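You operate a simulated robot arm through the tools that you are given. There is no shell and no other tool. Be economical: measure what you need, move in short steps, check, and stop when the job is done.

Carry out the task below with a simulated two-armed robot. There is one attempt and no reset: what you move stays moved.

Task
Find the sensor that reads OPEN and swap in the plug marked NEW.
Fine: switch the box on to test and off at the end; the bad plug goes into the rack.

It is judged by the outcome, as a careful person would: the job done as asked, and still so three seconds after it is handed in. It fails if anything else is knocked over, pushed out of place, dropped, spilled or broken.

Robot
Two 7-joint arms with two-finger grippers on one trunk, hanging from a carriage that runs on a gantry, over the field with the corners [-269.9, -25.3], [0.1, -24.3], [-0.4, 103.7], [-270.4, 102.7] (x, y) and turns from -360 to 328 degrees about z. Base frame: it is fixed where the carriage stands at the start and does not move with it; the origin is on the floor, on the carriage's upright axis, x ahead of it, y to its left, z up; the surface under the hand at the start is at about z = 86. Readings come in cm, degrees, newtons and seconds.
The left shoulder is at the start at [4, 15.8, 120.2], the right one opposite. With the tool pointing down near the work surface each hand reaches from about 10 to 60 cm from the robot's upright axis, wherever it stands, measured 20 degrees to its own side. Places, roughly: sensor box [50, -20, 90]; sensor box switch [50, -20, 90]. Payload 1.96 kg a hand.
Tool frame (each hand has its own): the origin (TCP) lies between the finger pads and is the grasp point; the fingertips stand 2 cm ahead of it; z points along the fingers, y is the line along which they close. Largest opening 7.2 cm; the body of the gripper starts 3.8 cm behind the TCP.
Orientation is that of the tool frame in the base frame, as a unit quaternion [x, y, z, w]. With the fingers straight down and closing along the base's y, the tool's x points along the base's -x, its y along +y and its z along -z.

Tools
- The arms move only by the tool nudge_tool. It takes "left_plan", "right_plan" or both (then of equal length, played together; a hand with none holds still); each is a list of rows, each a list of 7 numbers: the opening, from 0 (shut) to 1 (fully open), then the shift along the tool's x, y, z in units of 50 mm (1.0 is 50 mm), then the turn, a rotation vector about the tool's x, y, z in units of 6 degrees (1.0 is 6 degrees). In form: [[jaw, dx, dy, dz, rx, ry, rz], ...]. A call has 1 to 8 rows; each row shifts and turns the commanded pose from where the row before left it, along the tool's axes as they then stand. A call with a number of a shift or a turn outside -1 to 1 is refused whole. A row lasts 0.2 s, in which the tool goes at most 5 cm and 8.6 degrees; a call with a longer step from one row to the next is refused whole, and so is a gripper value outside its range. Where a pose cannot be reached the arm comes as near as it can. A force on the tool above 40 N (or 10 N above the force at the start of the call, whichever is more), or a blocked arm, ends the call early, and 0.2 s more pass. The fingers move at their own pace (about 4.5 cm/s each) and stop on an object; they squeeze with about 38 N. The grip force told is the motor's: it shows also when the fingers shut on nothing. Time passes only in rows, and 0.2 s behind the last, so rows that do not move let the fingers close. The reply holds the time, the measured pose of the TCP, the force on the tool along the base axes, the opening and the grip force, in the units named above and with some noise, with the torque about the TCP (base axes, N m) and any sound that the robot's microphone picked up.
- Cameras (640 x 400 px; columns grow to the right, rows downward): "scene" is now at [21.84, -2.65, 155.31]; the picture's right is [-0.41, -0.91, 0.00], its down [-0.80, 0.37, -0.47] and it looks along [0.43, -0.20, -0.88] (base axes); focal length 289 px, centre (320, 200). "left" rides on the left gripper at [7.1, -1.9, -8.2] in its tool frame; the picture's right is [0.26, 0.97, 0.00], its down [-0.67, 0.18, -0.72] and it looks along [-0.69, 0.19, 0.70] (tool axes); focal length 280 px, centre (320, 200). "right" rides on the right gripper at [7.1, 1.9, -8.2] in its tool frame; the picture's right is [-0.26, 0.96, 0.00], its down [-0.67, -0.18, -0.72] and it looks along [-0.69, -0.19, 0.70] (tool axes); focal length 280 px, centre (320, 200). There is no depth. A picture from a camera that has moved, and an enlarged one, comes with that camera's place and axes in the base frame and with its lens.
- get_image(camera): a new picture of that camera. No time passes.
- move_column(by): slides the trunk up (or, below 0, down) by that many cm; the arms and the scene camera ride with it, the base frame stays. It gives what a move gives, with no picture.
- steer(legs): drives the robot by 1 to 6 legs, each [ahead, left, turn to the left] in cm, cm and degrees, along the robot's own axes; the way and the turn of a leg run together, so that a leg with both is an arc; at most 150 cm and 180 degrees a leg. The arms and the cameras ride along, it lands a little off, and it stops where it bumps. It keeps to its track: a leg is cut to what the track allows. It gives what a move gives.
- pan_tilt(pan, tilt): turns the head with the scene camera to pan (to the left, within 86 degrees either way) and tilt (down, from -29 to 69), counted from straight ahead of the robot. It gives what a move gives.
- enlarge(camera, box): a new picture of the part [left, top, right, bottom] of that camera's present view, enlarged. No time passes.
- finish_job(): hands the job in; it is judged then, once.

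Work in short steps. Places have to be worked out from the pictures, the camera data and where the tool is seen: move nearer, look again, correct. Check each grasp and each placing, and mend what went wrong. You have 120 turns and 108 pictures in all, those below and enlarged ones among them. Open the grippers and draw the arms clear of the work before you hand the job in, unless the task says otherwise; then end with one line.

The tools are called after "Call:" by a JSON object that holds its "op" and its "data". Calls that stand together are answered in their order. nudge_tool: Moves the arms, as the interface text tells. Its arguments: {"type":"object","properties":{"left_plan":{"type":"array","items":{"type":"array","items":{"type":"number"}}},"right_plan":{"type":"array","items":{"type":"array","items":{"type":"number"}}}},"required":[]} The other tools are called the same way: move_column (by) slides the trunk up or down; steer (legs) drives the base; pan_tilt (pan, tilt) turns the head that bears the scene camera; get_image (camera) takes a picture; enlarge (camera, box) takes an enlarged picture of a part of a camera's view; finish_job () hands the job in.

At the start:

```text
clock: 0.0
left_eef_pos: [36.79, 1.91, 115.72]
left_tcp_rot: [0.0, 1.0, 0.0, -0.001]
left_ft_force: [0.9, 0.4, -0.1]
left_ft_torque: [0.0, 0.01, 0.0]
left_grip_width: 7.21
left_grip_force: 0.1
right_eef_pos: [38.69, -30.69, 117.13]
right_tcp_rot: [0.0, 1.0, -0.001, 0.001]
right_ft_force: [0.3, -0.8, -0.2]
right_ft_torque: [0.0, 0.0, -0.02]
right_grip_width: 7.22
right_grip_force: 0.1
trunk travel left (down, up): [-52.5, 31.5]
robot x, y, heading: [0.4, 0.12, -0.1]
head pan, tilt: [-24.5, 61.9]
```

scene: 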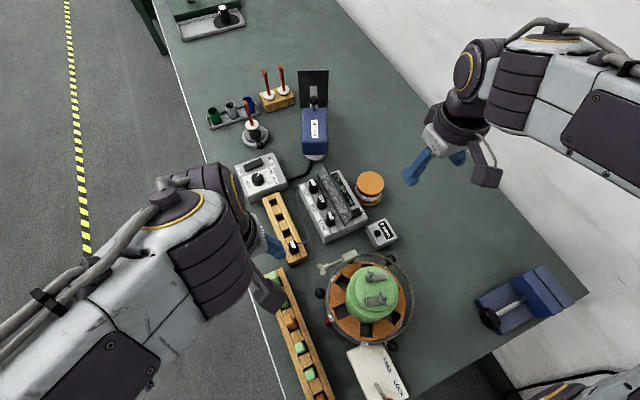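
right: 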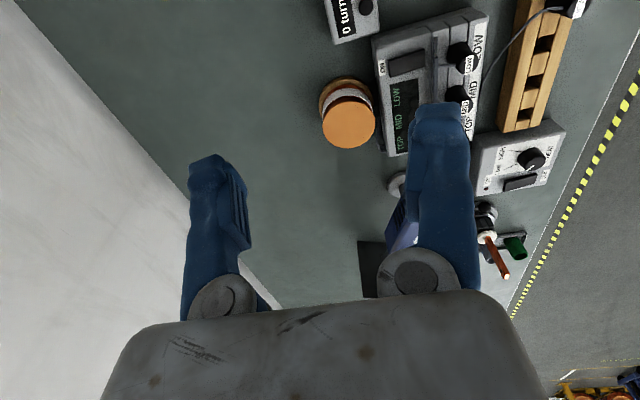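
left: 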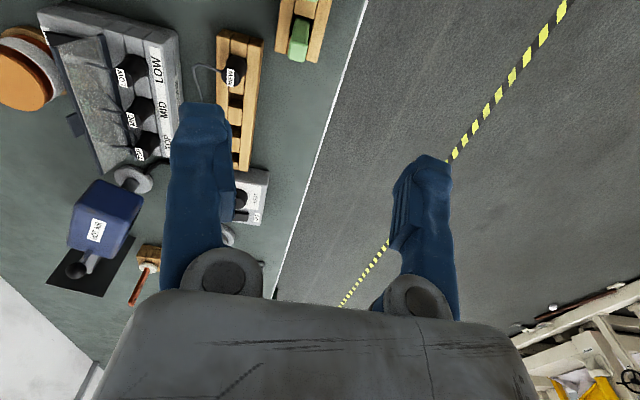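

I'll look closer at the sensor box and the rack beside it.

Call:
{"op": "enlarge", "data": {"camera": "scene", "box": [220, 130, 420, 270]}}

Call:
{"op": "enlarge", "data": {"camera": "right", "box": [300, 0, 620, 200]}}

Call:
{"op": "enlarge", "data": {"camera": "left", "box": [0, 0, 320, 200]}}

```text
2.86 times, centred on (320, 200) of scene
camera zoom: at [21.84, -2.65, 155.31], right [-0.41, -0.91, 0.0], down [-0.8, 0.37, -0.47], along [0.43, -0.2, -0.88], focal length 827 px, centre (320, 200)
```

zoom: 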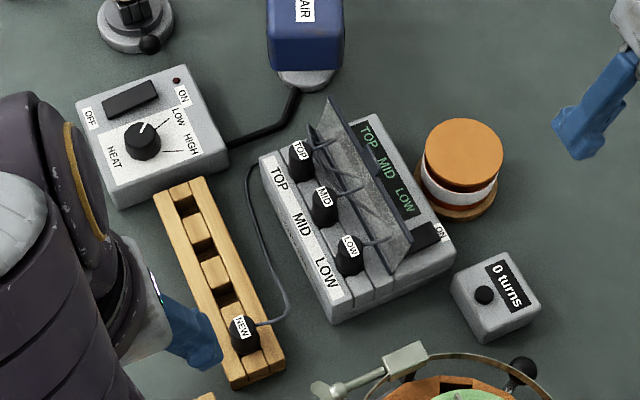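

```text
2.00 times, centred on (460, 100) of right
camera zoom: at [31.75, -28.85, 125.17], right [0.26, 0.96, 0.0], down [0.67, -0.18, 0.72], along [0.69, -0.19, -0.7], focal length 561 px, centre (40, 400)
```

zoom: 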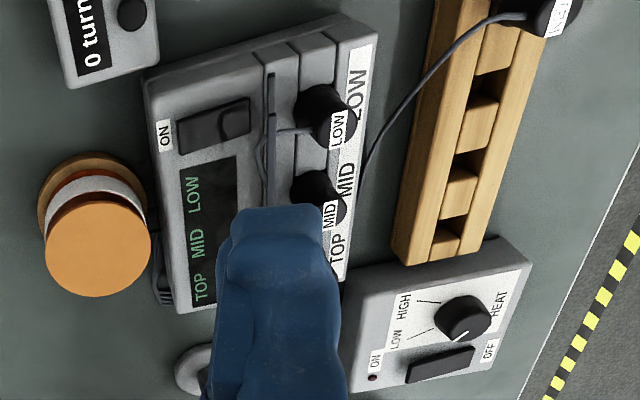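

```text
2.00 times, centred on (160, 100) of left
camera zoom: at [29.73, -0.09, 123.75], right [-0.26, 0.97, 0.0], down [0.67, 0.18, 0.72], along [0.69, 0.19, -0.7], focal length 561 px, centre (640, 400)
```

zoom: 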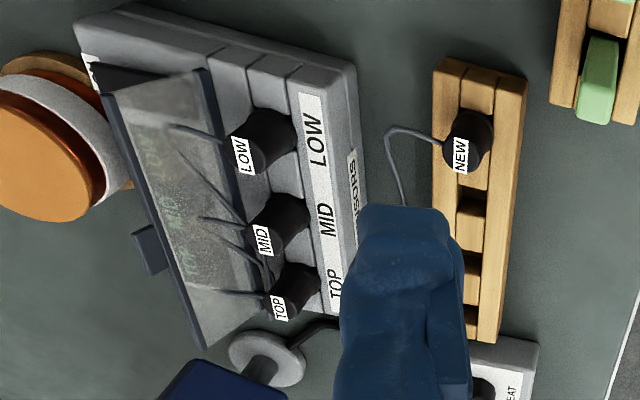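

Call:
{"op": "enlarge", "data": {"camera": "scene", "box": [290, 160, 380, 216]}}

Call:
{"op": "enlarge", "data": {"camera": "scene", "box": [300, 195, 400, 258]}}

```text
7.11 times, centred on (335, 188) of scene
camera zoom: at [21.84, -2.65, 155.31], right [-0.41, -0.91, 0.0], down [-0.8, 0.37, -0.47], along [0.43, -0.2, -0.88], focal length 2058 px, centre (213, 285)
```

zoom: 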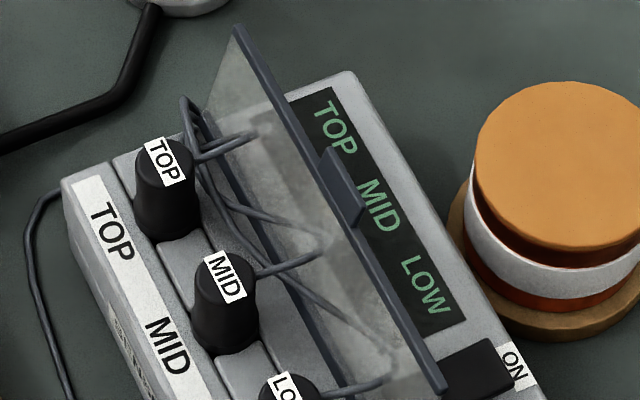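

```text
6.35 times, centred on (350, 226) of scene
camera zoom: at [21.84, -2.65, 155.31], right [-0.41, -0.91, 0.0], down [-0.8, 0.37, -0.47], along [0.43, -0.2, -0.88], focal length 1838 px, centre (130, 32)
```

zoom: 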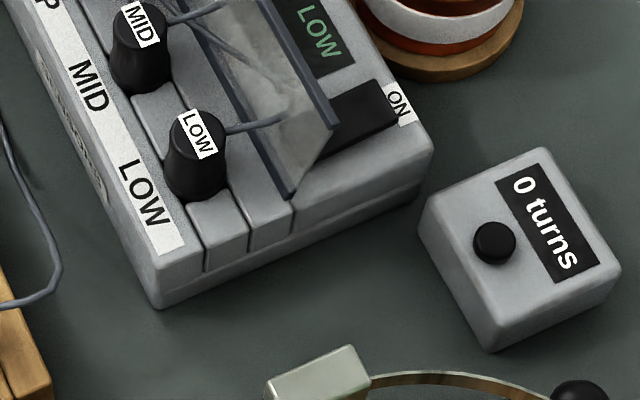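

The lid over the plugs is leaning open, and the rocker's ON end is at about (46.3, -24.2). I'll close the right hand and hover over it.

Call:
{"op": "nudge_tool", "data": {"right_plan": [[0, -0.365, 0.27, 0.7, 0, 0, 0], [0, -0.365, 0.27, 0.7, 0, 0, 0], [0, -0.365, 0.27, 0.7, 0, 0, 0], [0, -0.365, 0.27, 0.7, 0, 0, 0], [0, 0, 0, 0, 0, 0, 0]]}}

Call:
{"op": "get_image", "data": {"camera": "right"}}

Call:
{"op": "enlarge", "data": {"camera": "scene", "box": [280, 150, 440, 250]}}

```text
clock: 1.2
left_eef_pos: [36.85, 1.91, 115.66]
left_tcp_rot: [0.0, 1.0, 0.001, 0.0]
left_ft_force: [0.2, 0.0, -1.2]
left_ft_torque: [-0.05, 0.01, 0.04]
left_grip_width: 7.18
left_grip_force: 0.2
right_eef_pos: [46.19, -25.4, 102.87]
right_tcp_rot: [0.0, 1.0, 0.0, -0.001]
right_ft_force: [-0.2, -0.2, 0.1]
right_ft_torque: [0.0, 0.01, -0.01]
right_grip_width: 0.02
right_grip_force: 26.3
trunk travel left (down, up): [-52.5, 31.5]
robot x, y, heading: [0.48, 0.27, 0.3]
head pan, tilt: [-24.5, 61.9]
```

```text
99 pictures are left
camera right: at [39.17, -23.43, 111.02], right [0.26, 0.96, 0.0], down [0.67, -0.18, 0.72], along [0.69, -0.19, -0.7], focal length 280 px, centre (320, 200)
```

right: 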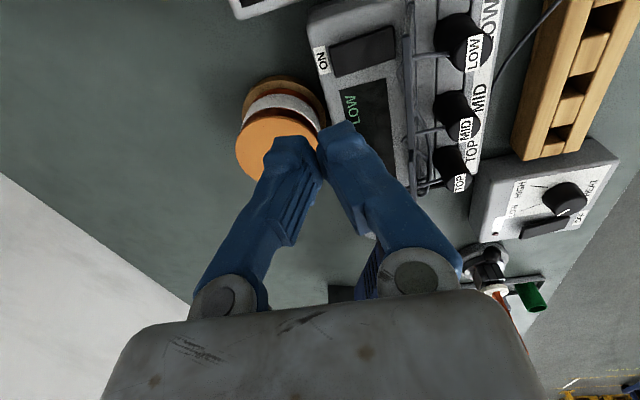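

```text
4.00 times, centred on (360, 200) of scene
camera zoom: at [21.84, -2.65, 155.31], right [-0.41, -0.91, 0.0], down [-0.8, 0.37, -0.47], along [0.43, -0.2, -0.88], focal length 1158 px, centre (160, 200)
```

zoom: 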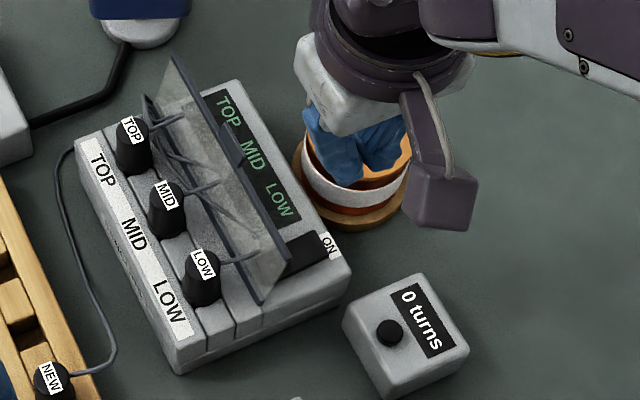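

The rocker spans about y -24.3 (ON) to -20.5 (OFF), close beside the lid. I'll turn the right hand 90° so its narrow side faces the lid, with the camera on the +y side.

Call:
{"op": "nudge_tool", "data": {"right_plan": [[0, 0, 0, 0, 0, 0, 1], [0, 0, 0, 0, 0, 0, 1], [0, 0, 0, 0, 0, 0, 1], [0, 0, 0, 0, 0, 0, 1], [0, 0, 0, 0, 0, 0, 1], [0, 0, 0, 0, 0, 0, 1], [0, 0, 0, 0, 0, 0, 1], [0, 0, 0, 0, 0, 0, 1]]}}

Call:
{"op": "nudge_tool", "data": {"right_plan": [[0, 0, 0, 0, 0, 0, 1], [0, 0, 0, 0, 0, 0, 1], [0, 0, 0, 0, 0, 0, 1], [0, 0, 0, 0, 0, 0, 1], [0, 0, 0, 0, 0, 0, 1], [0, 0, 0, 0, 0, 0, 1], [0, 0, 0, 0, 0, 0, 1]]}}

Call:
{"op": "get_image", "data": {"camera": "right"}}

Call:
{"op": "get_image", "data": {"camera": "scene"}}

```text
clock: 3.0
left_eef_pos: [36.75, 1.98, 115.68]
left_tcp_rot: [0.0, 1.0, 0.0, 0.0]
left_ft_force: [-0.1, -0.1, -0.6]
left_ft_torque: [0.01, 0.01, 0.03]
left_grip_width: 7.18
left_grip_force: 0.0
right_eef_pos: [45.96, -25.3, 102.99]
right_tcp_rot: [0.408, 0.913, 0.0, 0.001]
right_ft_force: [-0.2, 0.2, -0.3]
right_ft_torque: [-0.02, 0.01, 0.0]
right_grip_width: 0.01
right_grip_force: 29.6
trunk travel left (down, up): [-52.5, 31.5]
robot x, y, heading: [0.36, -0.17, 0.1]
head pan, tilt: [-24.5, 61.9]
```

```text
clock: 4.6
left_eef_pos: [36.92, 2.03, 115.71]
left_tcp_rot: [0.0, 1.0, 0.0, 0.0]
left_ft_force: [-0.3, -0.8, 0.3]
left_ft_torque: [0.03, -0.03, 0.02]
left_grip_width: 7.18
left_grip_force: 0.0
right_eef_pos: [46.07, -25.39, 103.09]
right_tcp_rot: [0.707, 0.707, 0.0, 0.0]
right_ft_force: [0.2, -0.4, 0.3]
right_ft_torque: [0.02, 0.0, -0.03]
right_grip_width: 0.01
right_grip_force: 28.9
trunk travel left (down, up): [-52.5, 31.5]
robot x, y, heading: [0.08, -0.18, -0.1]
head pan, tilt: [-24.5, 61.9]
```

```text
97 pictures are left
camera right: at [48.08, -18.31, 111.17], right [0.96, -0.26, 0.0], down [-0.18, -0.67, 0.72], along [-0.19, -0.69, -0.7], focal length 280 px, centre (320, 200)
```

right: 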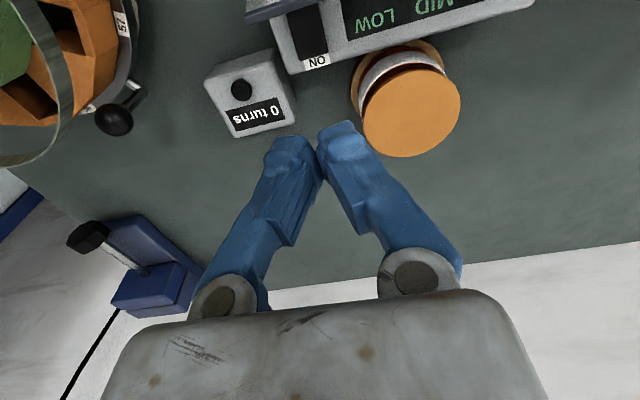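

```text
96 pictures are left
camera scene: at [21.84, -2.65, 155.31], right [-0.41, -0.91, 0.0], down [-0.8, 0.37, -0.47], along [0.43, -0.2, -0.88], focal length 289 px, centre (320, 200)
```

scene: 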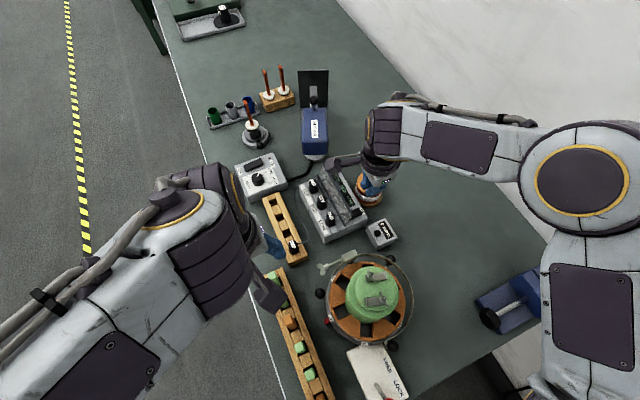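

The ON end checks out at about (45.8, -24.3). I'll descend with the tip centred at about y = -23.8 and then press in small steps.

Call:
{"op": "nudge_tool", "data": {"right_plan": [[0, 0.32, -0.05, 0, 0, 0, 0], [0, 0, 0, 0.55, 0, 0, 0], [0, 0, 0, 0.55, 0, 0, 0], [0, 0, 0, 0.4, 0, 0, 0], [0, 0, 0, 0, 0, 0, 0]]}}

Call:
{"op": "get_image", "data": {"camera": "right"}}

Call:
{"op": "enlarge", "data": {"camera": "scene", "box": [280, 150, 440, 250]}}

```text
clock: 5.8
left_eef_pos: [36.75, 1.87, 115.61]
left_tcp_rot: [0.0, 1.0, 0.0, 0.001]
left_ft_force: [0.0, -0.6, -0.2]
left_ft_torque: [0.01, 0.01, 0.0]
left_grip_width: 7.2
left_grip_force: 0.1
right_eef_pos: [45.8, -23.89, 95.64]
right_tcp_rot: [0.707, 0.707, 0.0, 0.0]
right_ft_force: [-0.6, 0.2, -0.5]
right_ft_torque: [-0.02, -0.01, 0.01]
right_grip_width: 0.0
right_grip_force: 29.6
trunk travel left (down, up): [-52.5, 31.5]
robot x, y, heading: [0.09, 0.06, -0.1]
head pan, tilt: [-24.5, 61.9]
```

```text
95 pictures are left
camera right: at [47.75, -16.69, 103.69], right [0.96, -0.26, 0.0], down [-0.18, -0.67, 0.72], along [-0.19, -0.69, -0.7], focal length 280 px, centre (320, 200)
```

right: 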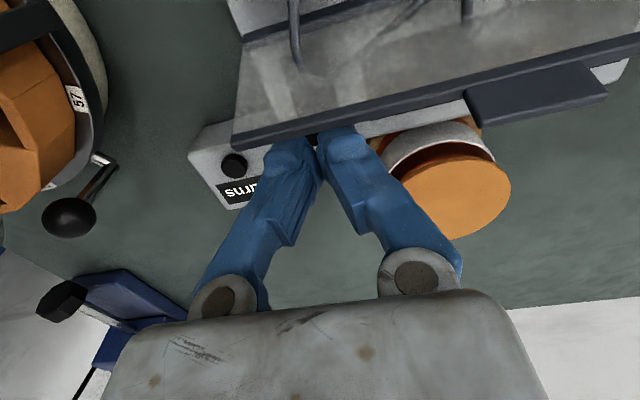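

```text
4.00 times, centred on (360, 200) of scene
camera zoom: at [21.84, -2.65, 155.31], right [-0.41, -0.91, 0.0], down [-0.8, 0.37, -0.47], along [0.43, -0.2, -0.88], focal length 1158 px, centre (160, 200)
```

zoom: 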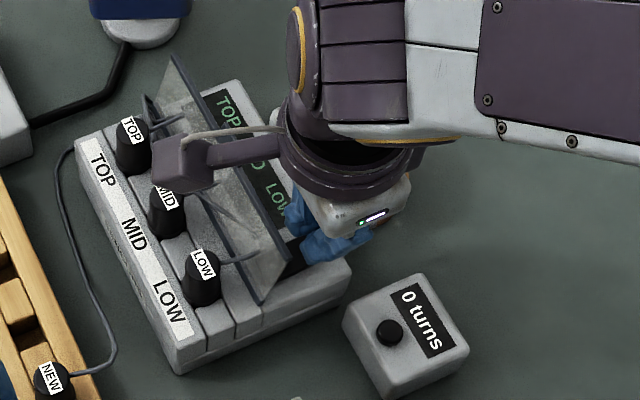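

The tips clear the lid, whose top edge is at about y -21.4 and z 95. I'll press down in small steps.

Call:
{"op": "nudge_tool", "data": {"right_plan": [[0, 0, 0, 0.1, 0, 0, 0], [0, 0, 0, 0.1, 0, 0, 0], [0, 0, 0, 0.1, 0, 0, 0], [0, 0, 0, 0.1, 0, 0, 0], [0, 0, 0, 0.05, 0, 0, 0], [0, 0, 0, 0.05, 0, 0, 0]]}}

Call:
{"op": "enlarge", "data": {"camera": "scene", "box": [280, 150, 440, 250]}}

```text
clock: 7.2
left_eef_pos: [36.79, 1.83, 115.61]
left_tcp_rot: [0.0, 1.0, 0.0, 0.0]
left_ft_force: [-0.5, -1.3, 0.2]
left_ft_torque: [-0.05, -0.02, 0.02]
left_grip_width: 7.2
left_grip_force: 0.0
right_eef_pos: [45.92, -23.74, 93.45]
right_tcp_rot: [0.708, 0.706, 0.001, 0.002]
right_ft_force: [-5.7, -2.3, 18.5]
right_ft_torque: [0.09, 0.13, 0.02]
right_grip_width: 0.57
right_grip_force: 29.5
trunk travel left (down, up): [-52.5, 31.5]
robot x, y, heading: [0.14, -0.1, -0.2]
head pan, tilt: [-24.5, 61.9]
stopped in row 6 (right hand): the force on the tool passed its limit at 46 N (the readings are from after the stop); the commanded pose is now the measured one
```

```text
4.00 times, centred on (360, 200) of scene
camera zoom: at [21.82, -2.72, 155.33], right [-0.41, -0.91, 0.0], down [-0.8, 0.37, -0.47], along [0.43, -0.2, -0.88], focal length 1158 px, centre (160, 200)
```

zoom: 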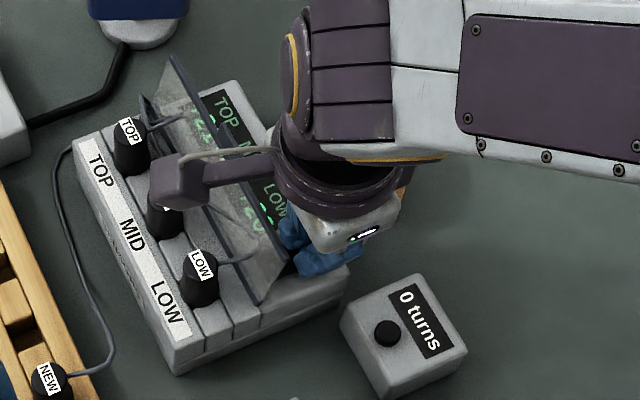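

The display lit up. I'll raise the hand, back away a little and read it.

Call:
{"op": "nudge_tool", "data": {"right_plan": [[0, 0, 0, -0.5, 0, 0, 0], [0, 0, 0, -0.9, 0, 0, 0], [0, -0.8, 0, -0.5, 0, 0, 0], [0, -0.9, 0, 0, 0, 0, 0], [0, 0, 0, 0, 0, 0, 0]]}}

Call:
{"op": "enlarge", "data": {"camera": "scene", "box": [300, 160, 380, 210]}}

Call:
{"op": "get_image", "data": {"camera": "right"}}

```text
clock: 8.4
left_eef_pos: [36.83, 1.96, 115.69]
left_tcp_rot: [0.0, 1.0, 0.0, 0.0]
left_ft_force: [0.3, 0.0, 0.1]
left_ft_torque: [0.04, 0.0, 0.0]
left_grip_width: 7.23
left_grip_force: 0.0
right_eef_pos: [45.8, -32.14, 102.96]
right_tcp_rot: [0.708, 0.706, 0.003, 0.0]
right_ft_force: [-0.1, -0.5, -0.5]
right_ft_torque: [-0.02, -0.01, 0.03]
right_grip_width: 0.01
right_grip_force: 29.4
trunk travel left (down, up): [-52.5, 31.5]
robot x, y, heading: [-0.14, -0.08, -0.0]
head pan, tilt: [-24.5, 61.9]
```

```text
8.00 times, centred on (340, 185) of scene
camera zoom: at [21.82, -2.65, 155.31], right [-0.41, -0.91, 0.0], down [-0.8, 0.37, -0.47], along [0.43, -0.2, -0.88], focal length 2315 px, centre (160, 320)
```

zoom: 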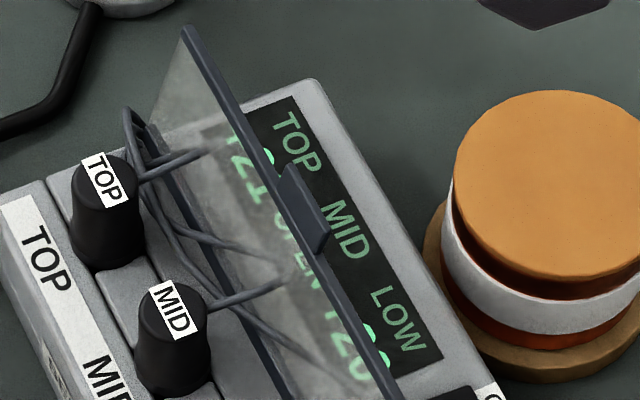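

```text
91 pictures are left
camera right: at [47.74, -25.18, 110.97], right [0.97, -0.26, 0.0], down [-0.19, -0.68, 0.71], along [-0.19, -0.69, -0.7], focal length 280 px, centre (320, 200)
```

right: 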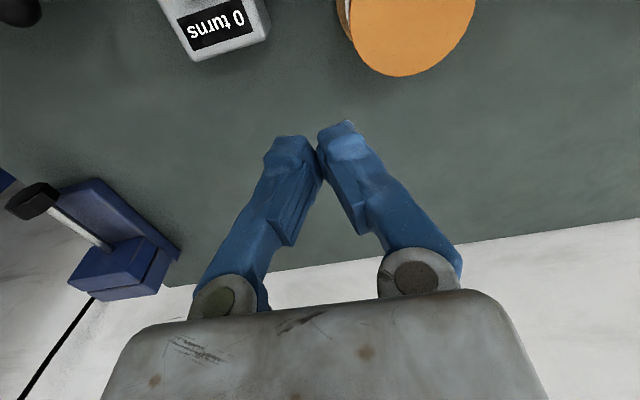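

Call:
{"op": "enlarge", "data": {"camera": "scene", "box": [318, 168, 362, 214]}}

Call:
{"op": "enlarge", "data": {"camera": "left", "box": [0, 0, 260, 200]}}

```text
8.70 times, centred on (340, 191) of scene
camera zoom: at [21.82, -2.65, 155.31], right [-0.41, -0.91, 0.0], down [-0.8, 0.37, -0.47], along [0.43, -0.2, -0.88], focal length 2517 px, centre (146, 278)
```

zoom: 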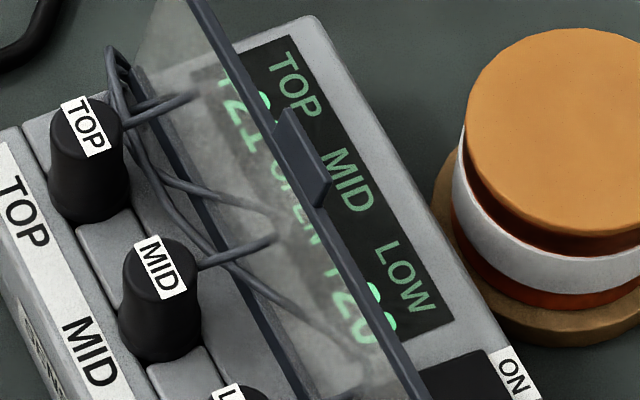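

```text
2.00 times, centred on (130, 100) of left
camera zoom: at [29.71, -0.09, 123.74], right [-0.26, 0.97, 0.0], down [0.67, 0.18, 0.72], along [0.69, 0.19, -0.7], focal length 561 px, centre (700, 400)
```

zoom: 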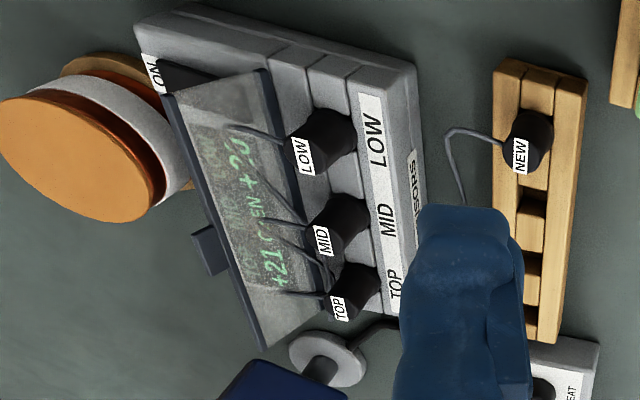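

The readings are TOP +21, MID OPEN and LOW +20, so MID is bad. I'll bring the right hand, partly open, above the MID plug to locate it.

Call:
{"op": "nudge_tool", "data": {"right_plan": [[0.6, 0, 0, -0.8, 0, 0, 0], [0.6, 0.8, 0.25, 0, 0, 0, 0], [0.6, 0.8, 0.25, 0, 0, 0, 0], [0.6, 0.8, 0.25, 0, 0, 0, 0], [0.6, 0.75, 0.29, 0, 0, 0, 0], [0.6, 0, 0, 0, 0, 0, 0]]}}

Call:
{"op": "get_image", "data": {"camera": "right"}}

Call:
{"op": "get_image", "data": {"camera": "scene"}}

```text
clock: 9.8
left_eef_pos: [36.74, 1.94, 115.58]
left_tcp_rot: [0.0, 1.0, 0.0, 0.0]
left_ft_force: [-0.2, 0.4, 0.9]
left_ft_torque: [0.03, 0.02, -0.02]
left_grip_width: 7.21
left_grip_force: 0.0
right_eef_pos: [51.11, -16.52, 106.88]
right_tcp_rot: [0.707, 0.707, 0.001, 0.0]
right_ft_force: [0.8, 0.0, -0.6]
right_ft_torque: [-0.02, 0.0, 0.01]
right_grip_width: 4.33
right_grip_force: 0.1
trunk travel left (down, up): [-52.5, 31.5]
robot x, y, heading: [-0.02, 0.31, -0.1]
head pan, tilt: [-24.5, 61.9]
```

```text
88 pictures are left
camera right: at [53.09, -9.41, 115.04], right [0.96, -0.26, 0.0], down [-0.19, -0.68, 0.71], along [-0.19, -0.69, -0.7], focal length 280 px, centre (320, 200)
```

right: 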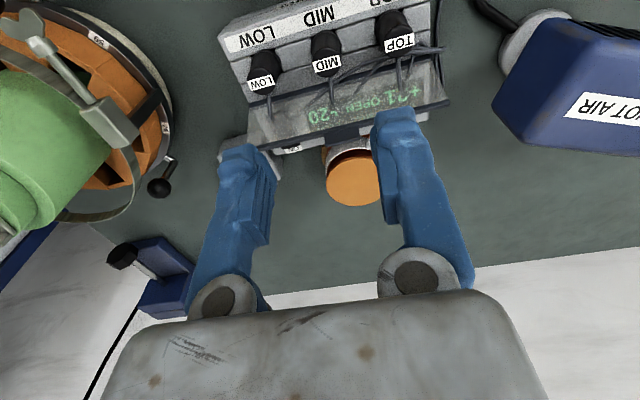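

```text
87 pictures are left
camera scene: at [21.82, -2.66, 155.31], right [-0.41, -0.91, 0.0], down [-0.8, 0.37, -0.47], along [0.43, -0.2, -0.88], focal length 289 px, centre (320, 200)
```

scene: 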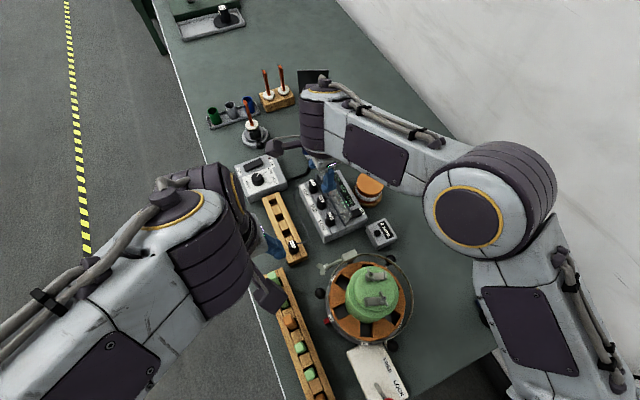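

MID's top is at about (51.2, -16.4, 95). I'll descend halfway and recheck the alignment.

Call:
{"op": "nudge_tool", "data": {"right_plan": [[0.6, 0.03, 0.02, 0.7, 0, 0, 0], [0.6, 0, 0, 0.7, 0, 0, 0], [0.6, 0, 0, 0, 0, 0, 0]]}}

Call:
{"op": "get_image", "data": {"camera": "right"}}

Call:
{"op": "enlarge", "data": {"camera": "scene", "box": [270, 140, 390, 215]}}

Call:
{"op": "enlarge", "data": {"camera": "left", "box": [0, 0, 260, 200]}}

```text
clock: 10.6
left_eef_pos: [36.59, 1.98, 115.62]
left_tcp_rot: [0.0, 1.0, 0.0, 0.0]
left_ft_force: [-0.5, 0.6, -0.1]
left_ft_torque: [0.0, 0.0, -0.01]
left_grip_width: 7.19
left_grip_force: 0.1
right_eef_pos: [51.09, -16.24, 99.86]
right_tcp_rot: [0.707, 0.707, 0.001, 0.001]
right_ft_force: [0.2, 0.7, 0.2]
right_ft_torque: [0.0, -0.01, 0.01]
right_grip_width: 4.32
right_grip_force: 0.0
trunk travel left (down, up): [-52.5, 31.5]
robot x, y, heading: [-0.31, 0.11, -0.0]
head pan, tilt: [-24.5, 61.9]
```

```text
86 pictures are left
camera right: at [53.15, -9.18, 108.05], right [0.96, -0.26, 0.0], down [-0.19, -0.68, 0.71], along [-0.19, -0.69, -0.7], focal length 280 px, centre (320, 200)
```

right: 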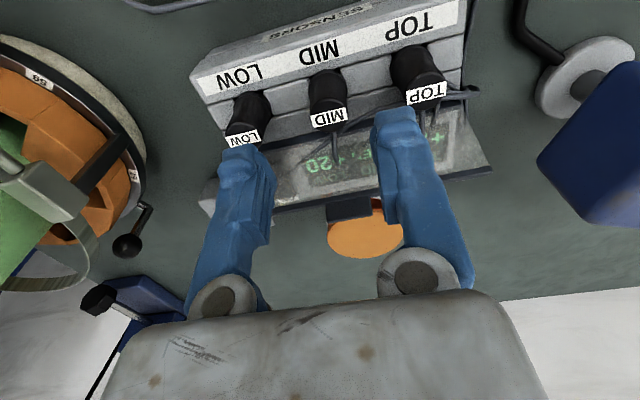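

```text
5.33 times, centred on (330, 178) of scene
camera zoom: at [21.82, -2.65, 155.32], right [-0.41, -0.91, 0.0], down [-0.8, 0.37, -0.47], along [0.43, -0.2, -0.88], focal length 1544 px, centre (267, 320)
```

zoom: 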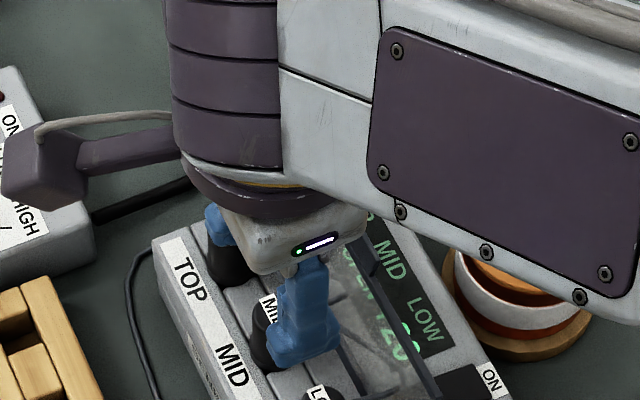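

```text
2.00 times, centred on (130, 100) of left
camera zoom: at [29.71, -0.09, 123.75], right [-0.26, 0.97, 0.0], down [0.67, 0.18, 0.72], along [0.69, 0.19, -0.7], focal length 561 px, centre (700, 400)
```

zoom: 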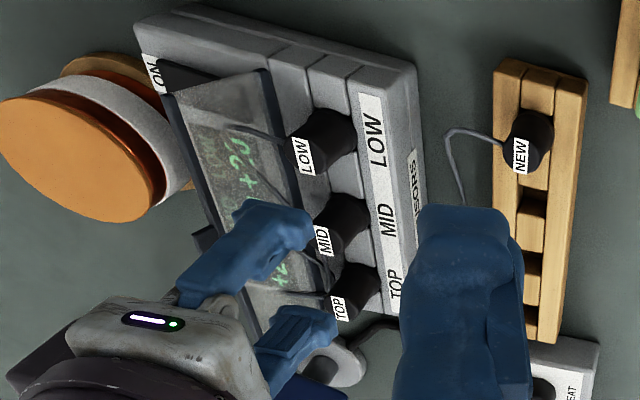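

The plug is about 0.4 cm further in +x than the hand's centre. I'll correct that, descend over MID and close.

Call:
{"op": "nudge_tool", "data": {"right_plan": [[0.6, -0.02, 0.08, 0, 0, 0, 0], [0.6, 0, 0, 0.4, 0, 0, 0], [0.6, 0, 0, 0.4, 0, 0, 0], [0.6, 0, 0, 0.3, 0, 0, 0], [0.6, 0, 0, 0, 0, 0, 0]]}}

Call:
{"op": "get_image", "data": {"camera": "right"}}

Call:
{"op": "enlarge", "data": {"camera": "left", "box": [60, 40, 220, 170]}}

```text
clock: 11.8
left_eef_pos: [36.77, 1.94, 115.67]
left_tcp_rot: [0.0, 1.0, 0.0, 0.001]
left_ft_force: [0.2, -0.1, 0.3]
left_ft_torque: [0.01, -0.01, -0.01]
left_grip_width: 7.23
left_grip_force: 0.1
right_eef_pos: [51.76, -16.31, 94.35]
right_tcp_rot: [0.707, 0.707, 0.002, 0.001]
right_ft_force: [0.3, 0.1, -0.3]
right_ft_torque: [0.03, -0.02, 0.01]
right_grip_width: 4.31
right_grip_force: 0.0
trunk travel left (down, up): [-52.5, 31.5]
robot x, y, heading: [0.14, 0.04, 0.0]
head pan, tilt: [-24.5, 61.9]
```

```text
83 pictures are left
camera right: at [53.67, -9.36, 102.45], right [0.96, -0.26, 0.0], down [-0.19, -0.68, 0.71], along [-0.19, -0.69, -0.7], focal length 280 px, centre (320, 200)
```

right: 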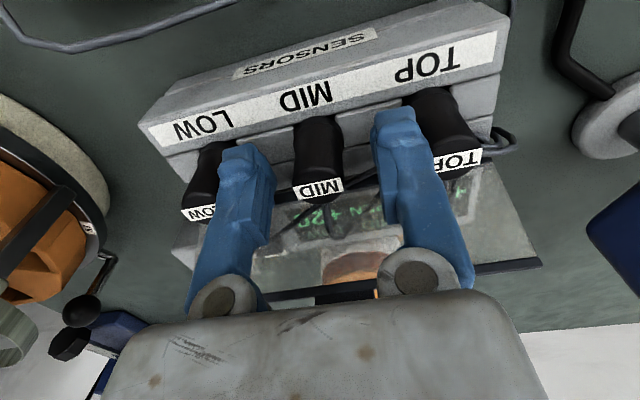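

```text
3.08 times, centred on (140, 105) of left
camera zoom: at [29.71, -0.09, 123.74], right [-0.26, 0.97, 0.0], down [0.67, 0.18, 0.72], along [0.69, 0.19, -0.7], focal length 863 px, centre (874, 492)
```

zoom: 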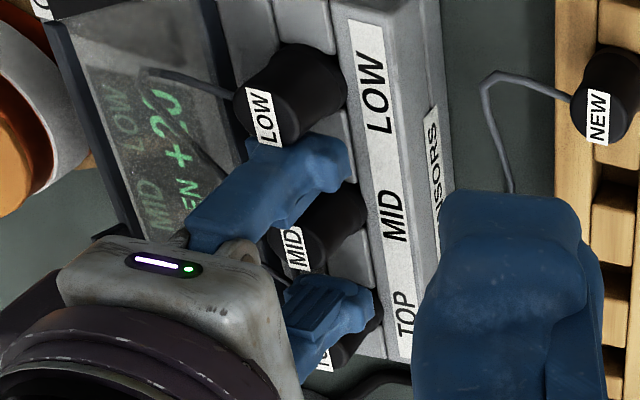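

MID sits between the fingers and is centred. I'll lower slightly and close on it.

Call:
{"op": "nudge_tool", "data": {"right_plan": [[0.6, 0, 0, 0.1, 0, 0, 0], [0.4, 0, 0, 0, 0, 0, 0], [0.2, 0, 0, 0, 0, 0, 0], [0.0, 0, 0, 0, 0, 0, 0], [0.0, 0, 0, 0, 0, 0, 0]]}}

Call:
{"op": "get_image", "data": {"camera": "right"}}

```text
clock: 13.0
left_eef_pos: [36.74, 2.02, 115.65]
left_tcp_rot: [-0.001, 1.0, 0.0, 0.0]
left_ft_force: [0.0, -0.1, 0.0]
left_ft_torque: [0.01, 0.01, 0.01]
left_grip_width: 7.17
left_grip_force: 0.0
right_eef_pos: [51.7, -16.38, 93.91]
right_tcp_rot: [0.708, 0.707, 0.001, 0.001]
right_ft_force: [-1.4, 1.0, 1.0]
right_ft_torque: [0.02, 0.01, -0.02]
right_grip_width: 1.97
right_grip_force: 37.4
trunk travel left (down, up): [-52.5, 31.5]
robot x, y, heading: [-0.31, -0.31, -0.0]
head pan, tilt: [-24.5, 61.9]
```

```text
81 pictures are left
camera right: at [53.62, -9.33, 101.97], right [0.96, -0.26, 0.0], down [-0.19, -0.68, 0.71], along [-0.19, -0.69, -0.7], focal length 280 px, centre (320, 200)
```

right: 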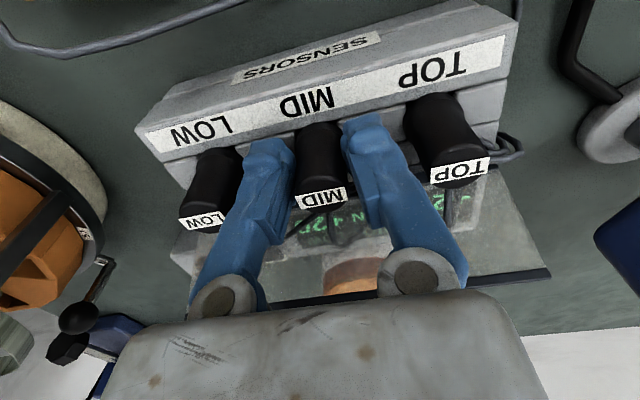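

It is gripped at width 1.97 with the TCP at (51.7, -16.38, 93.91). I'll pull straight up.

Call:
{"op": "nudge_tool", "data": {"right_plan": [[0, 0, 0, -0.1, 0, 0, 0], [0, 0, 0, -0.2, 0, 0, 0], [0, 0, 0, -0.3, 0, 0, 0], [0, 0, 0, -0.4, 0, 0, 0], [0, 0, 0, 0, 0, 0, 0]]}}

Call:
{"op": "get_image", "data": {"camera": "right"}}

```text
clock: 14.2
left_eef_pos: [36.72, 1.94, 115.61]
left_tcp_rot: [0.0, 1.0, 0.0, 0.0]
left_ft_force: [-0.2, 0.1, 0.9]
left_ft_torque: [-0.02, -0.01, -0.01]
left_grip_width: 7.19
left_grip_force: 0.0
right_eef_pos: [51.53, -16.37, 98.94]
right_tcp_rot: [0.707, 0.707, 0.001, 0.001]
right_ft_force: [-0.1, 0.4, -0.4]
right_ft_torque: [0.02, 0.02, -0.01]
right_grip_width: 1.92
right_grip_force: 38.2
trunk travel left (down, up): [-52.5, 31.5]
robot x, y, heading: [-0.1, -0.17, 0.2]
head pan, tilt: [-24.5, 61.9]
```

```text
80 pictures are left
camera right: at [53.55, -9.3, 107.03], right [0.96, -0.26, 0.0], down [-0.19, -0.68, 0.71], along [-0.19, -0.69, -0.7], focal length 280 px, centre (320, 200)
```

right: 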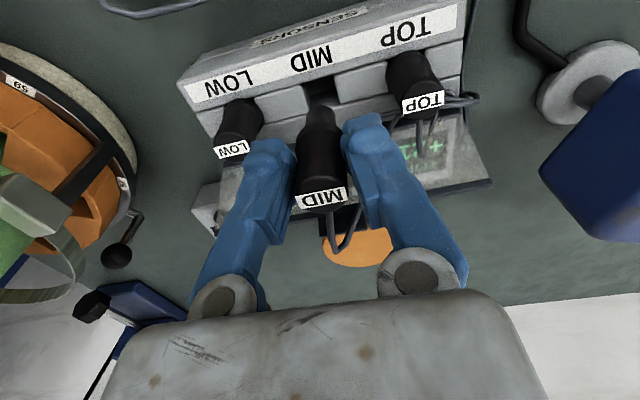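

MID is out. I'll look closely at the rack for an empty hole.

Call:
{"op": "enlarge", "data": {"camera": "scene", "box": [250, 180, 330, 270]}}

Call:
{"op": "enlarge", "data": {"camera": "left", "box": [160, 10, 300, 190]}}

```text
4.44 times, centred on (290, 225) of scene
camera zoom: at [21.82, -2.65, 155.31], right [-0.41, -0.91, 0.0], down [-0.8, 0.37, -0.47], along [0.43, -0.2, -0.88], focal length 1286 px, centre (453, 89)
```

zoom: 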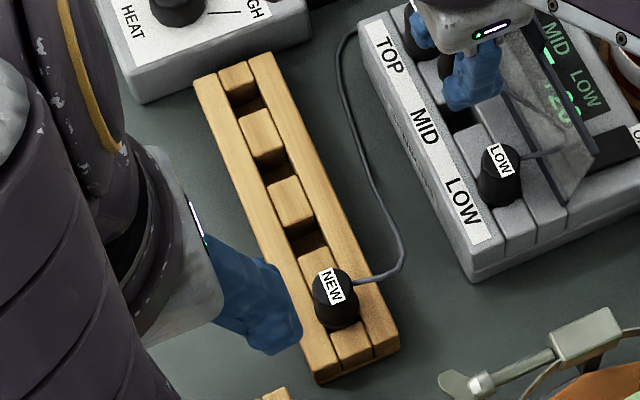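

```text
2.22 times, centred on (230, 100) of left
camera zoom: at [29.71, -0.09, 123.74], right [-0.26, 0.97, 0.0], down [0.67, 0.18, 0.72], along [0.69, 0.19, -0.7], focal length 623 px, centre (520, 422)
```

zoom: 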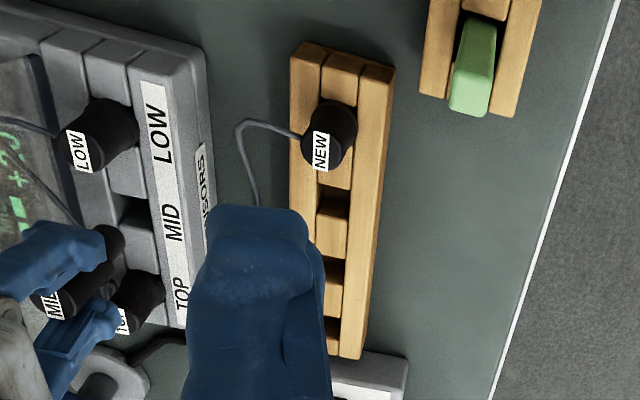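

Rack hole 2 (the second from NEW's far side) is at about (53.1, -6.0) and leaves room to grip NEW. I'll carry MID above it.

Call:
{"op": "nudge_tool", "data": {"right_plan": [[0, 0, 0, -0.3, 0, 0, 0], [0, 0.5, 0.08, 0, 0, 0, 0], [0, 0.5, 0.08, 0, 0, 0, 0], [0, 0.5, 0.08, 0, 0, 0, 0], [0, 0.56, 0.08, 0, 0, 0, 0], [0, 0, 0, 0, 0, 0, 0]]}}

Call:
{"op": "get_image", "data": {"camera": "right"}}

Call:
{"op": "get_image", "data": {"camera": "left"}}

Call:
{"op": "enlarge", "data": {"camera": "scene", "box": [230, 160, 350, 270]}}

```text
clock: 15.6
left_eef_pos: [36.75, 1.92, 115.68]
left_tcp_rot: [-0.001, 1.0, 0.0, 0.0]
left_ft_force: [-0.6, -0.3, 0.1]
left_ft_torque: [0.0, 0.01, -0.03]
left_grip_width: 7.21
left_grip_force: 0.1
right_eef_pos: [53.21, -6.1, 100.47]
right_tcp_rot: [0.707, 0.707, 0.002, 0.0]
right_ft_force: [-0.1, -0.5, -0.3]
right_ft_torque: [0.0, -0.03, 0.03]
right_grip_width: 1.93
right_grip_force: 37.5
trunk travel left (down, up): [-52.5, 31.5]
robot x, y, heading: [-0.03, -0.2, -0.2]
head pan, tilt: [-24.5, 61.9]
```

```text
77 pictures are left
camera right: at [55.16, 0.98, 108.53], right [0.96, -0.26, 0.0], down [-0.19, -0.68, 0.71], along [-0.19, -0.69, -0.7], focal length 280 px, centre (320, 200)
```

right: 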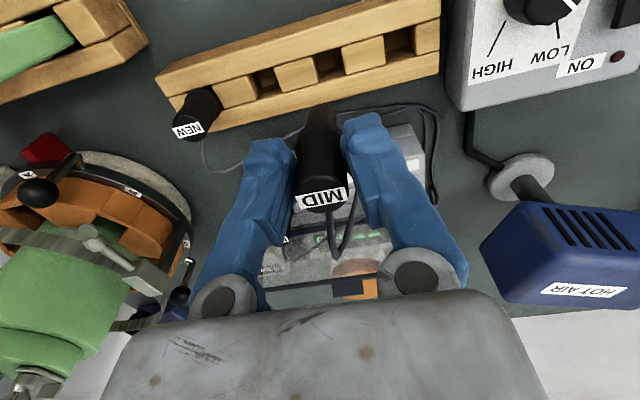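

```text
76 pictures are left
camera left: at [29.71, -0.1, 123.75], right [-0.26, 0.97, 0.0], down [0.67, 0.18, 0.72], along [0.69, 0.19, -0.7], focal length 280 px, centre (320, 200)
```

left: 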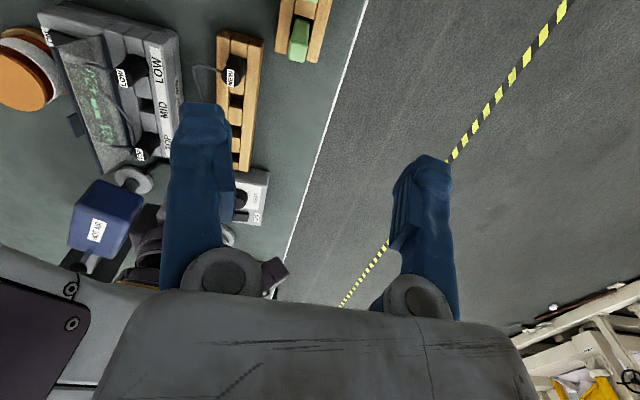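

```text
3.64 times, centred on (290, 215) of scene
camera zoom: at [21.82, -2.66, 155.32], right [-0.41, -0.91, 0.0], down [-0.8, 0.37, -0.47], along [0.43, -0.2, -0.88], focal length 1052 px, centre (429, 146)
```

zoom: 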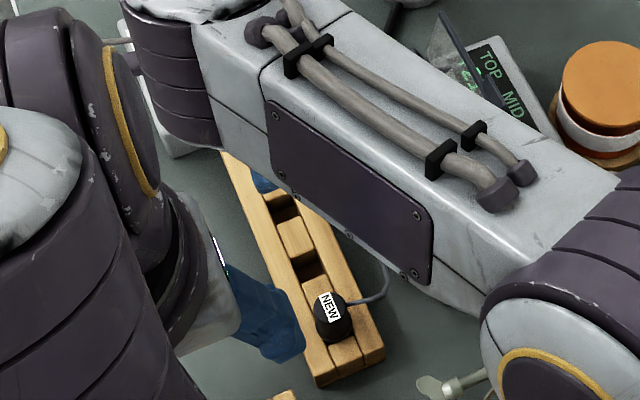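

Call:
{"op": "enlarge", "data": {"camera": "right", "box": [150, 0, 450, 160]}}

```text
2.13 times, centred on (300, 80) of right
camera zoom: at [55.16, 0.98, 108.53], right [0.96, -0.26, 0.0], down [-0.19, -0.68, 0.71], along [-0.19, -0.69, -0.7], focal length 598 px, centre (363, 456)
```

zoom: 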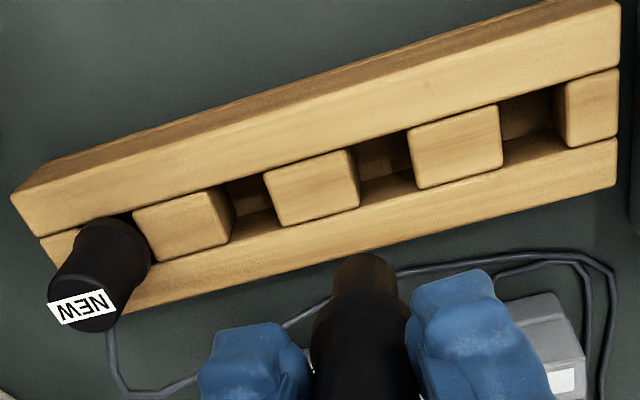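

Hole 2's opening is centred at about (53.9, -5.9). I'll shift to it and lower until the stem is just above the rack.

Call:
{"op": "nudge_tool", "data": {"right_plan": [[0, 0.04, 0.14, 0, 0, 0, 0], [0, 0, 0, 0.5, 0, 0, 0], [0, 0, 0, 0.4, 0, 0, 0], [0, 0, 0, 0, 0, 0, 0]]}}

Call:
{"op": "enlarge", "data": {"camera": "right", "box": [200, 0, 440, 240]}}

Call:
{"op": "enlarge", "data": {"camera": "left", "box": [160, 10, 300, 190]}}

```text
clock: 16.6
left_eef_pos: [36.72, 1.95, 115.63]
left_tcp_rot: [0.0, 1.0, 0.001, 0.0]
left_ft_force: [0.3, 1.4, -0.1]
left_ft_torque: [-0.01, -0.02, 0.02]
left_grip_width: 7.2
left_grip_force: 0.0
right_eef_pos: [53.85, -5.87, 95.99]
right_tcp_rot: [0.707, 0.707, 0.002, 0.0]
right_ft_force: [-0.5, 0.0, -0.1]
right_ft_torque: [-0.03, -0.03, -0.01]
right_grip_width: 1.91
right_grip_force: 37.7
trunk travel left (down, up): [-52.5, 31.5]
robot x, y, heading: [-0.17, 0.15, -0.0]
head pan, tilt: [-24.5, 61.9]
```

```text
1.67 times, centred on (320, 120) of right
camera zoom: at [55.81, 1.24, 104.08], right [0.96, -0.26, 0.0], down [-0.19, -0.68, 0.71], along [-0.19, -0.69, -0.7], focal length 467 px, centre (320, 333)
```

zoom: 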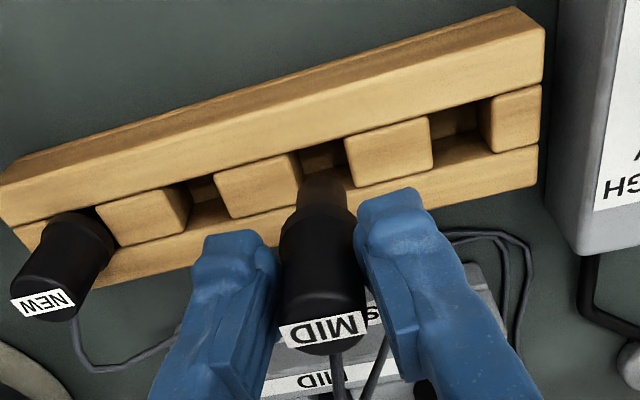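

```text
2.22 times, centred on (230, 100) of left
camera zoom: at [29.71, -0.09, 123.74], right [-0.26, 0.97, 0.0], down [0.67, 0.18, 0.72], along [0.69, 0.19, -0.7], focal length 623 px, centre (520, 422)
```

zoom: 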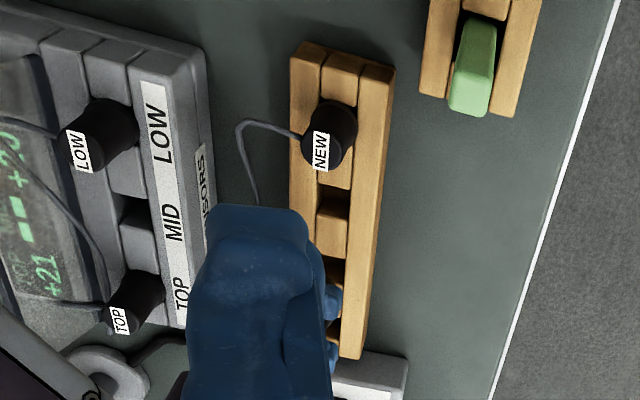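

Triangulating puts the hole at (53.95, -5.85) with the rack top at z about 89.4, so we're aligned. I'll lower slowly, watching the force.

Call:
{"op": "nudge_tool", "data": {"right_plan": [[0, 0, 0.02, 0.1, 0, 0, 0], [0, 0, 0, 0.1, 0, 0, 0], [0, 0, 0, 0.1, 0, 0, 0], [0, 0, 0, 0.1, 0, 0, 0], [0, 0, 0, 0.1, 0, 0, 0], [0, 0, 0, 0.1, 0, 0, 0]]}}

Call:
{"op": "enlarge", "data": {"camera": "right", "box": [200, 0, 440, 240]}}

```text
clock: 18.0
left_eef_pos: [36.66, 1.87, 115.58]
left_tcp_rot: [0.0, 1.0, 0.0, -0.001]
left_ft_force: [0.3, 1.0, 0.4]
left_ft_torque: [0.04, -0.02, -0.01]
left_grip_width: 7.18
left_grip_force: 0.0
right_eef_pos: [53.95, -5.95, 92.89]
right_tcp_rot: [0.708, 0.706, 0.002, 0.001]
right_ft_force: [-2.4, 0.5, 0.4]
right_ft_torque: [-0.01, 0.09, -0.03]
right_grip_width: 1.9
right_grip_force: 38.1
trunk travel left (down, up): [-52.5, 31.5]
robot x, y, heading: [-0.04, 0.32, -0.1]
head pan, tilt: [-24.5, 61.9]
```

```text
1.67 times, centred on (320, 120) of right
camera zoom: at [56.0, 1.18, 100.99], right [0.96, -0.26, 0.0], down [-0.19, -0.67, 0.71], along [-0.19, -0.69, -0.7], focal length 467 px, centre (320, 333)
```

zoom: 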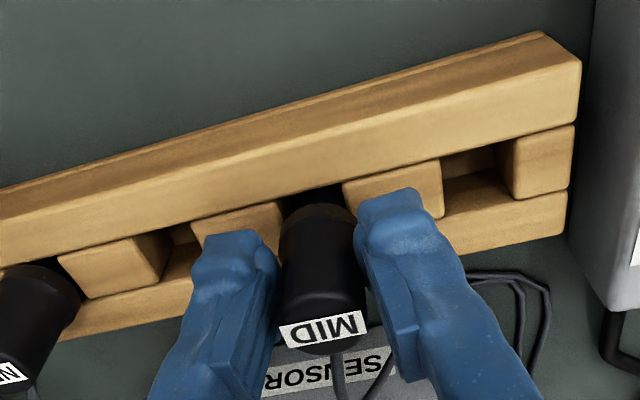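

The stem is entering the hole. I'll continue down until it seats.

Call:
{"op": "nudge_tool", "data": {"right_plan": [[0, 0, -0.02, 0.06, 0, 0, 0], [0, 0, 0, 0.06, 0, 0, 0], [0, 0, 0, 0.06, 0, 0, 0], [0, 0, 0, 0, 0, 0, 0]]}}

Call:
{"op": "enlarge", "data": {"camera": "right", "box": [200, 0, 440, 240]}}

```text
clock: 19.0
left_eef_pos: [36.77, 1.97, 115.72]
left_tcp_rot: [0.0, 1.0, 0.0, 0.0]
left_ft_force: [0.5, -0.7, 0.5]
left_ft_torque: [0.05, 0.0, -0.03]
left_grip_width: 7.23
left_grip_force: 0.1
right_eef_pos: [54.02, -5.88, 92.25]
right_tcp_rot: [0.707, 0.707, 0.003, 0.001]
right_ft_force: [-6.8, 0.7, 18.4]
right_ft_torque: [0.01, 0.18, -0.03]
right_grip_width: 1.88
right_grip_force: 38.4
trunk travel left (down, up): [-52.5, 31.5]
robot x, y, heading: [-0.14, 0.12, 0.1]
head pan, tilt: [-24.5, 61.9]
```

```text
1.67 times, centred on (320, 120) of right
camera zoom: at [56.0, 1.17, 100.26], right [0.96, -0.26, 0.0], down [-0.19, -0.68, 0.71], along [-0.18, -0.69, -0.7], focal length 467 px, centre (320, 333)
```

zoom: 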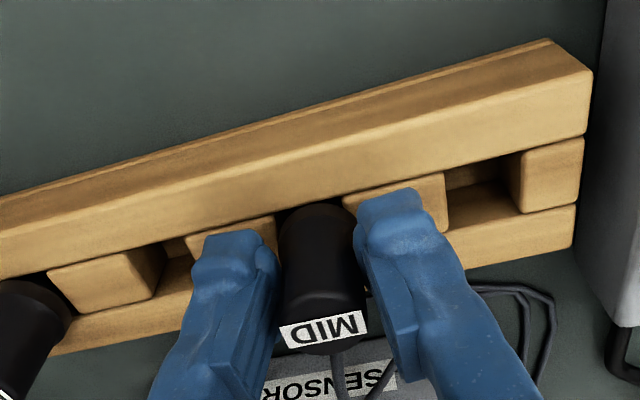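

It seated at TCP z of about 92.3, as predicted. I'll release gently and rise.

Call:
{"op": "nudge_tool", "data": {"right_plan": [[0, 0, 0, -0.03, 0, 0, 0], [0.3, 0, 0, 0, 0, 0, 0], [0.55, 0, 0, 0, 0, 0, 0], [0.55, 0, 0, 0, 0, 0, 0], [0.55, 0, 0, -0.4, 0, 0, 0], [0.55, 0, 0, -0.8, 0, 0, 0], [0.55, 0, 0, -0.4, 0, 0, 0], [0.55, 0, 0, 0, 0, 0, 0]]}}

Call:
{"op": "get_image", "data": {"camera": "right"}}

```text
clock: 20.8
left_eef_pos: [36.74, 1.98, 115.79]
left_tcp_rot: [0.0, 1.0, 0.0, -0.001]
left_ft_force: [0.7, -0.3, 0.3]
left_ft_torque: [0.01, -0.03, -0.02]
left_grip_width: 7.21
left_grip_force: 0.0
right_eef_pos: [54.04, -5.66, 100.21]
right_tcp_rot: [0.707, 0.707, 0.002, 0.0]
right_ft_force: [-0.3, 0.7, 0.6]
right_ft_torque: [0.01, -0.01, 0.03]
right_grip_width: 3.96
right_grip_force: 0.0
trunk travel left (down, up): [-52.5, 31.5]
robot x, y, heading: [0.14, -0.07, -0.0]
head pan, tilt: [-24.5, 61.9]
```

```text
69 pictures are left
camera right: at [55.99, 1.31, 108.32], right [0.96, -0.26, 0.0], down [-0.19, -0.68, 0.71], along [-0.19, -0.69, -0.7], focal length 280 px, centre (320, 200)
```

right: 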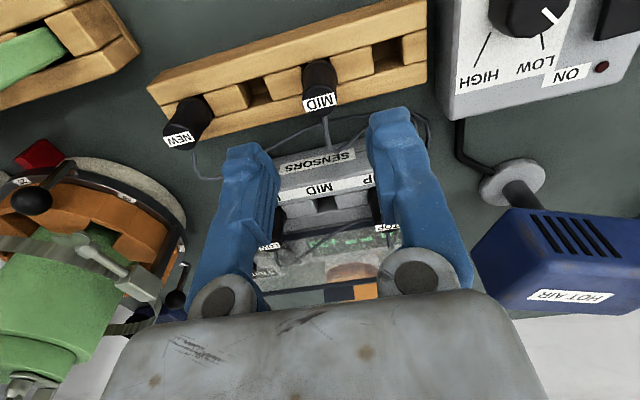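

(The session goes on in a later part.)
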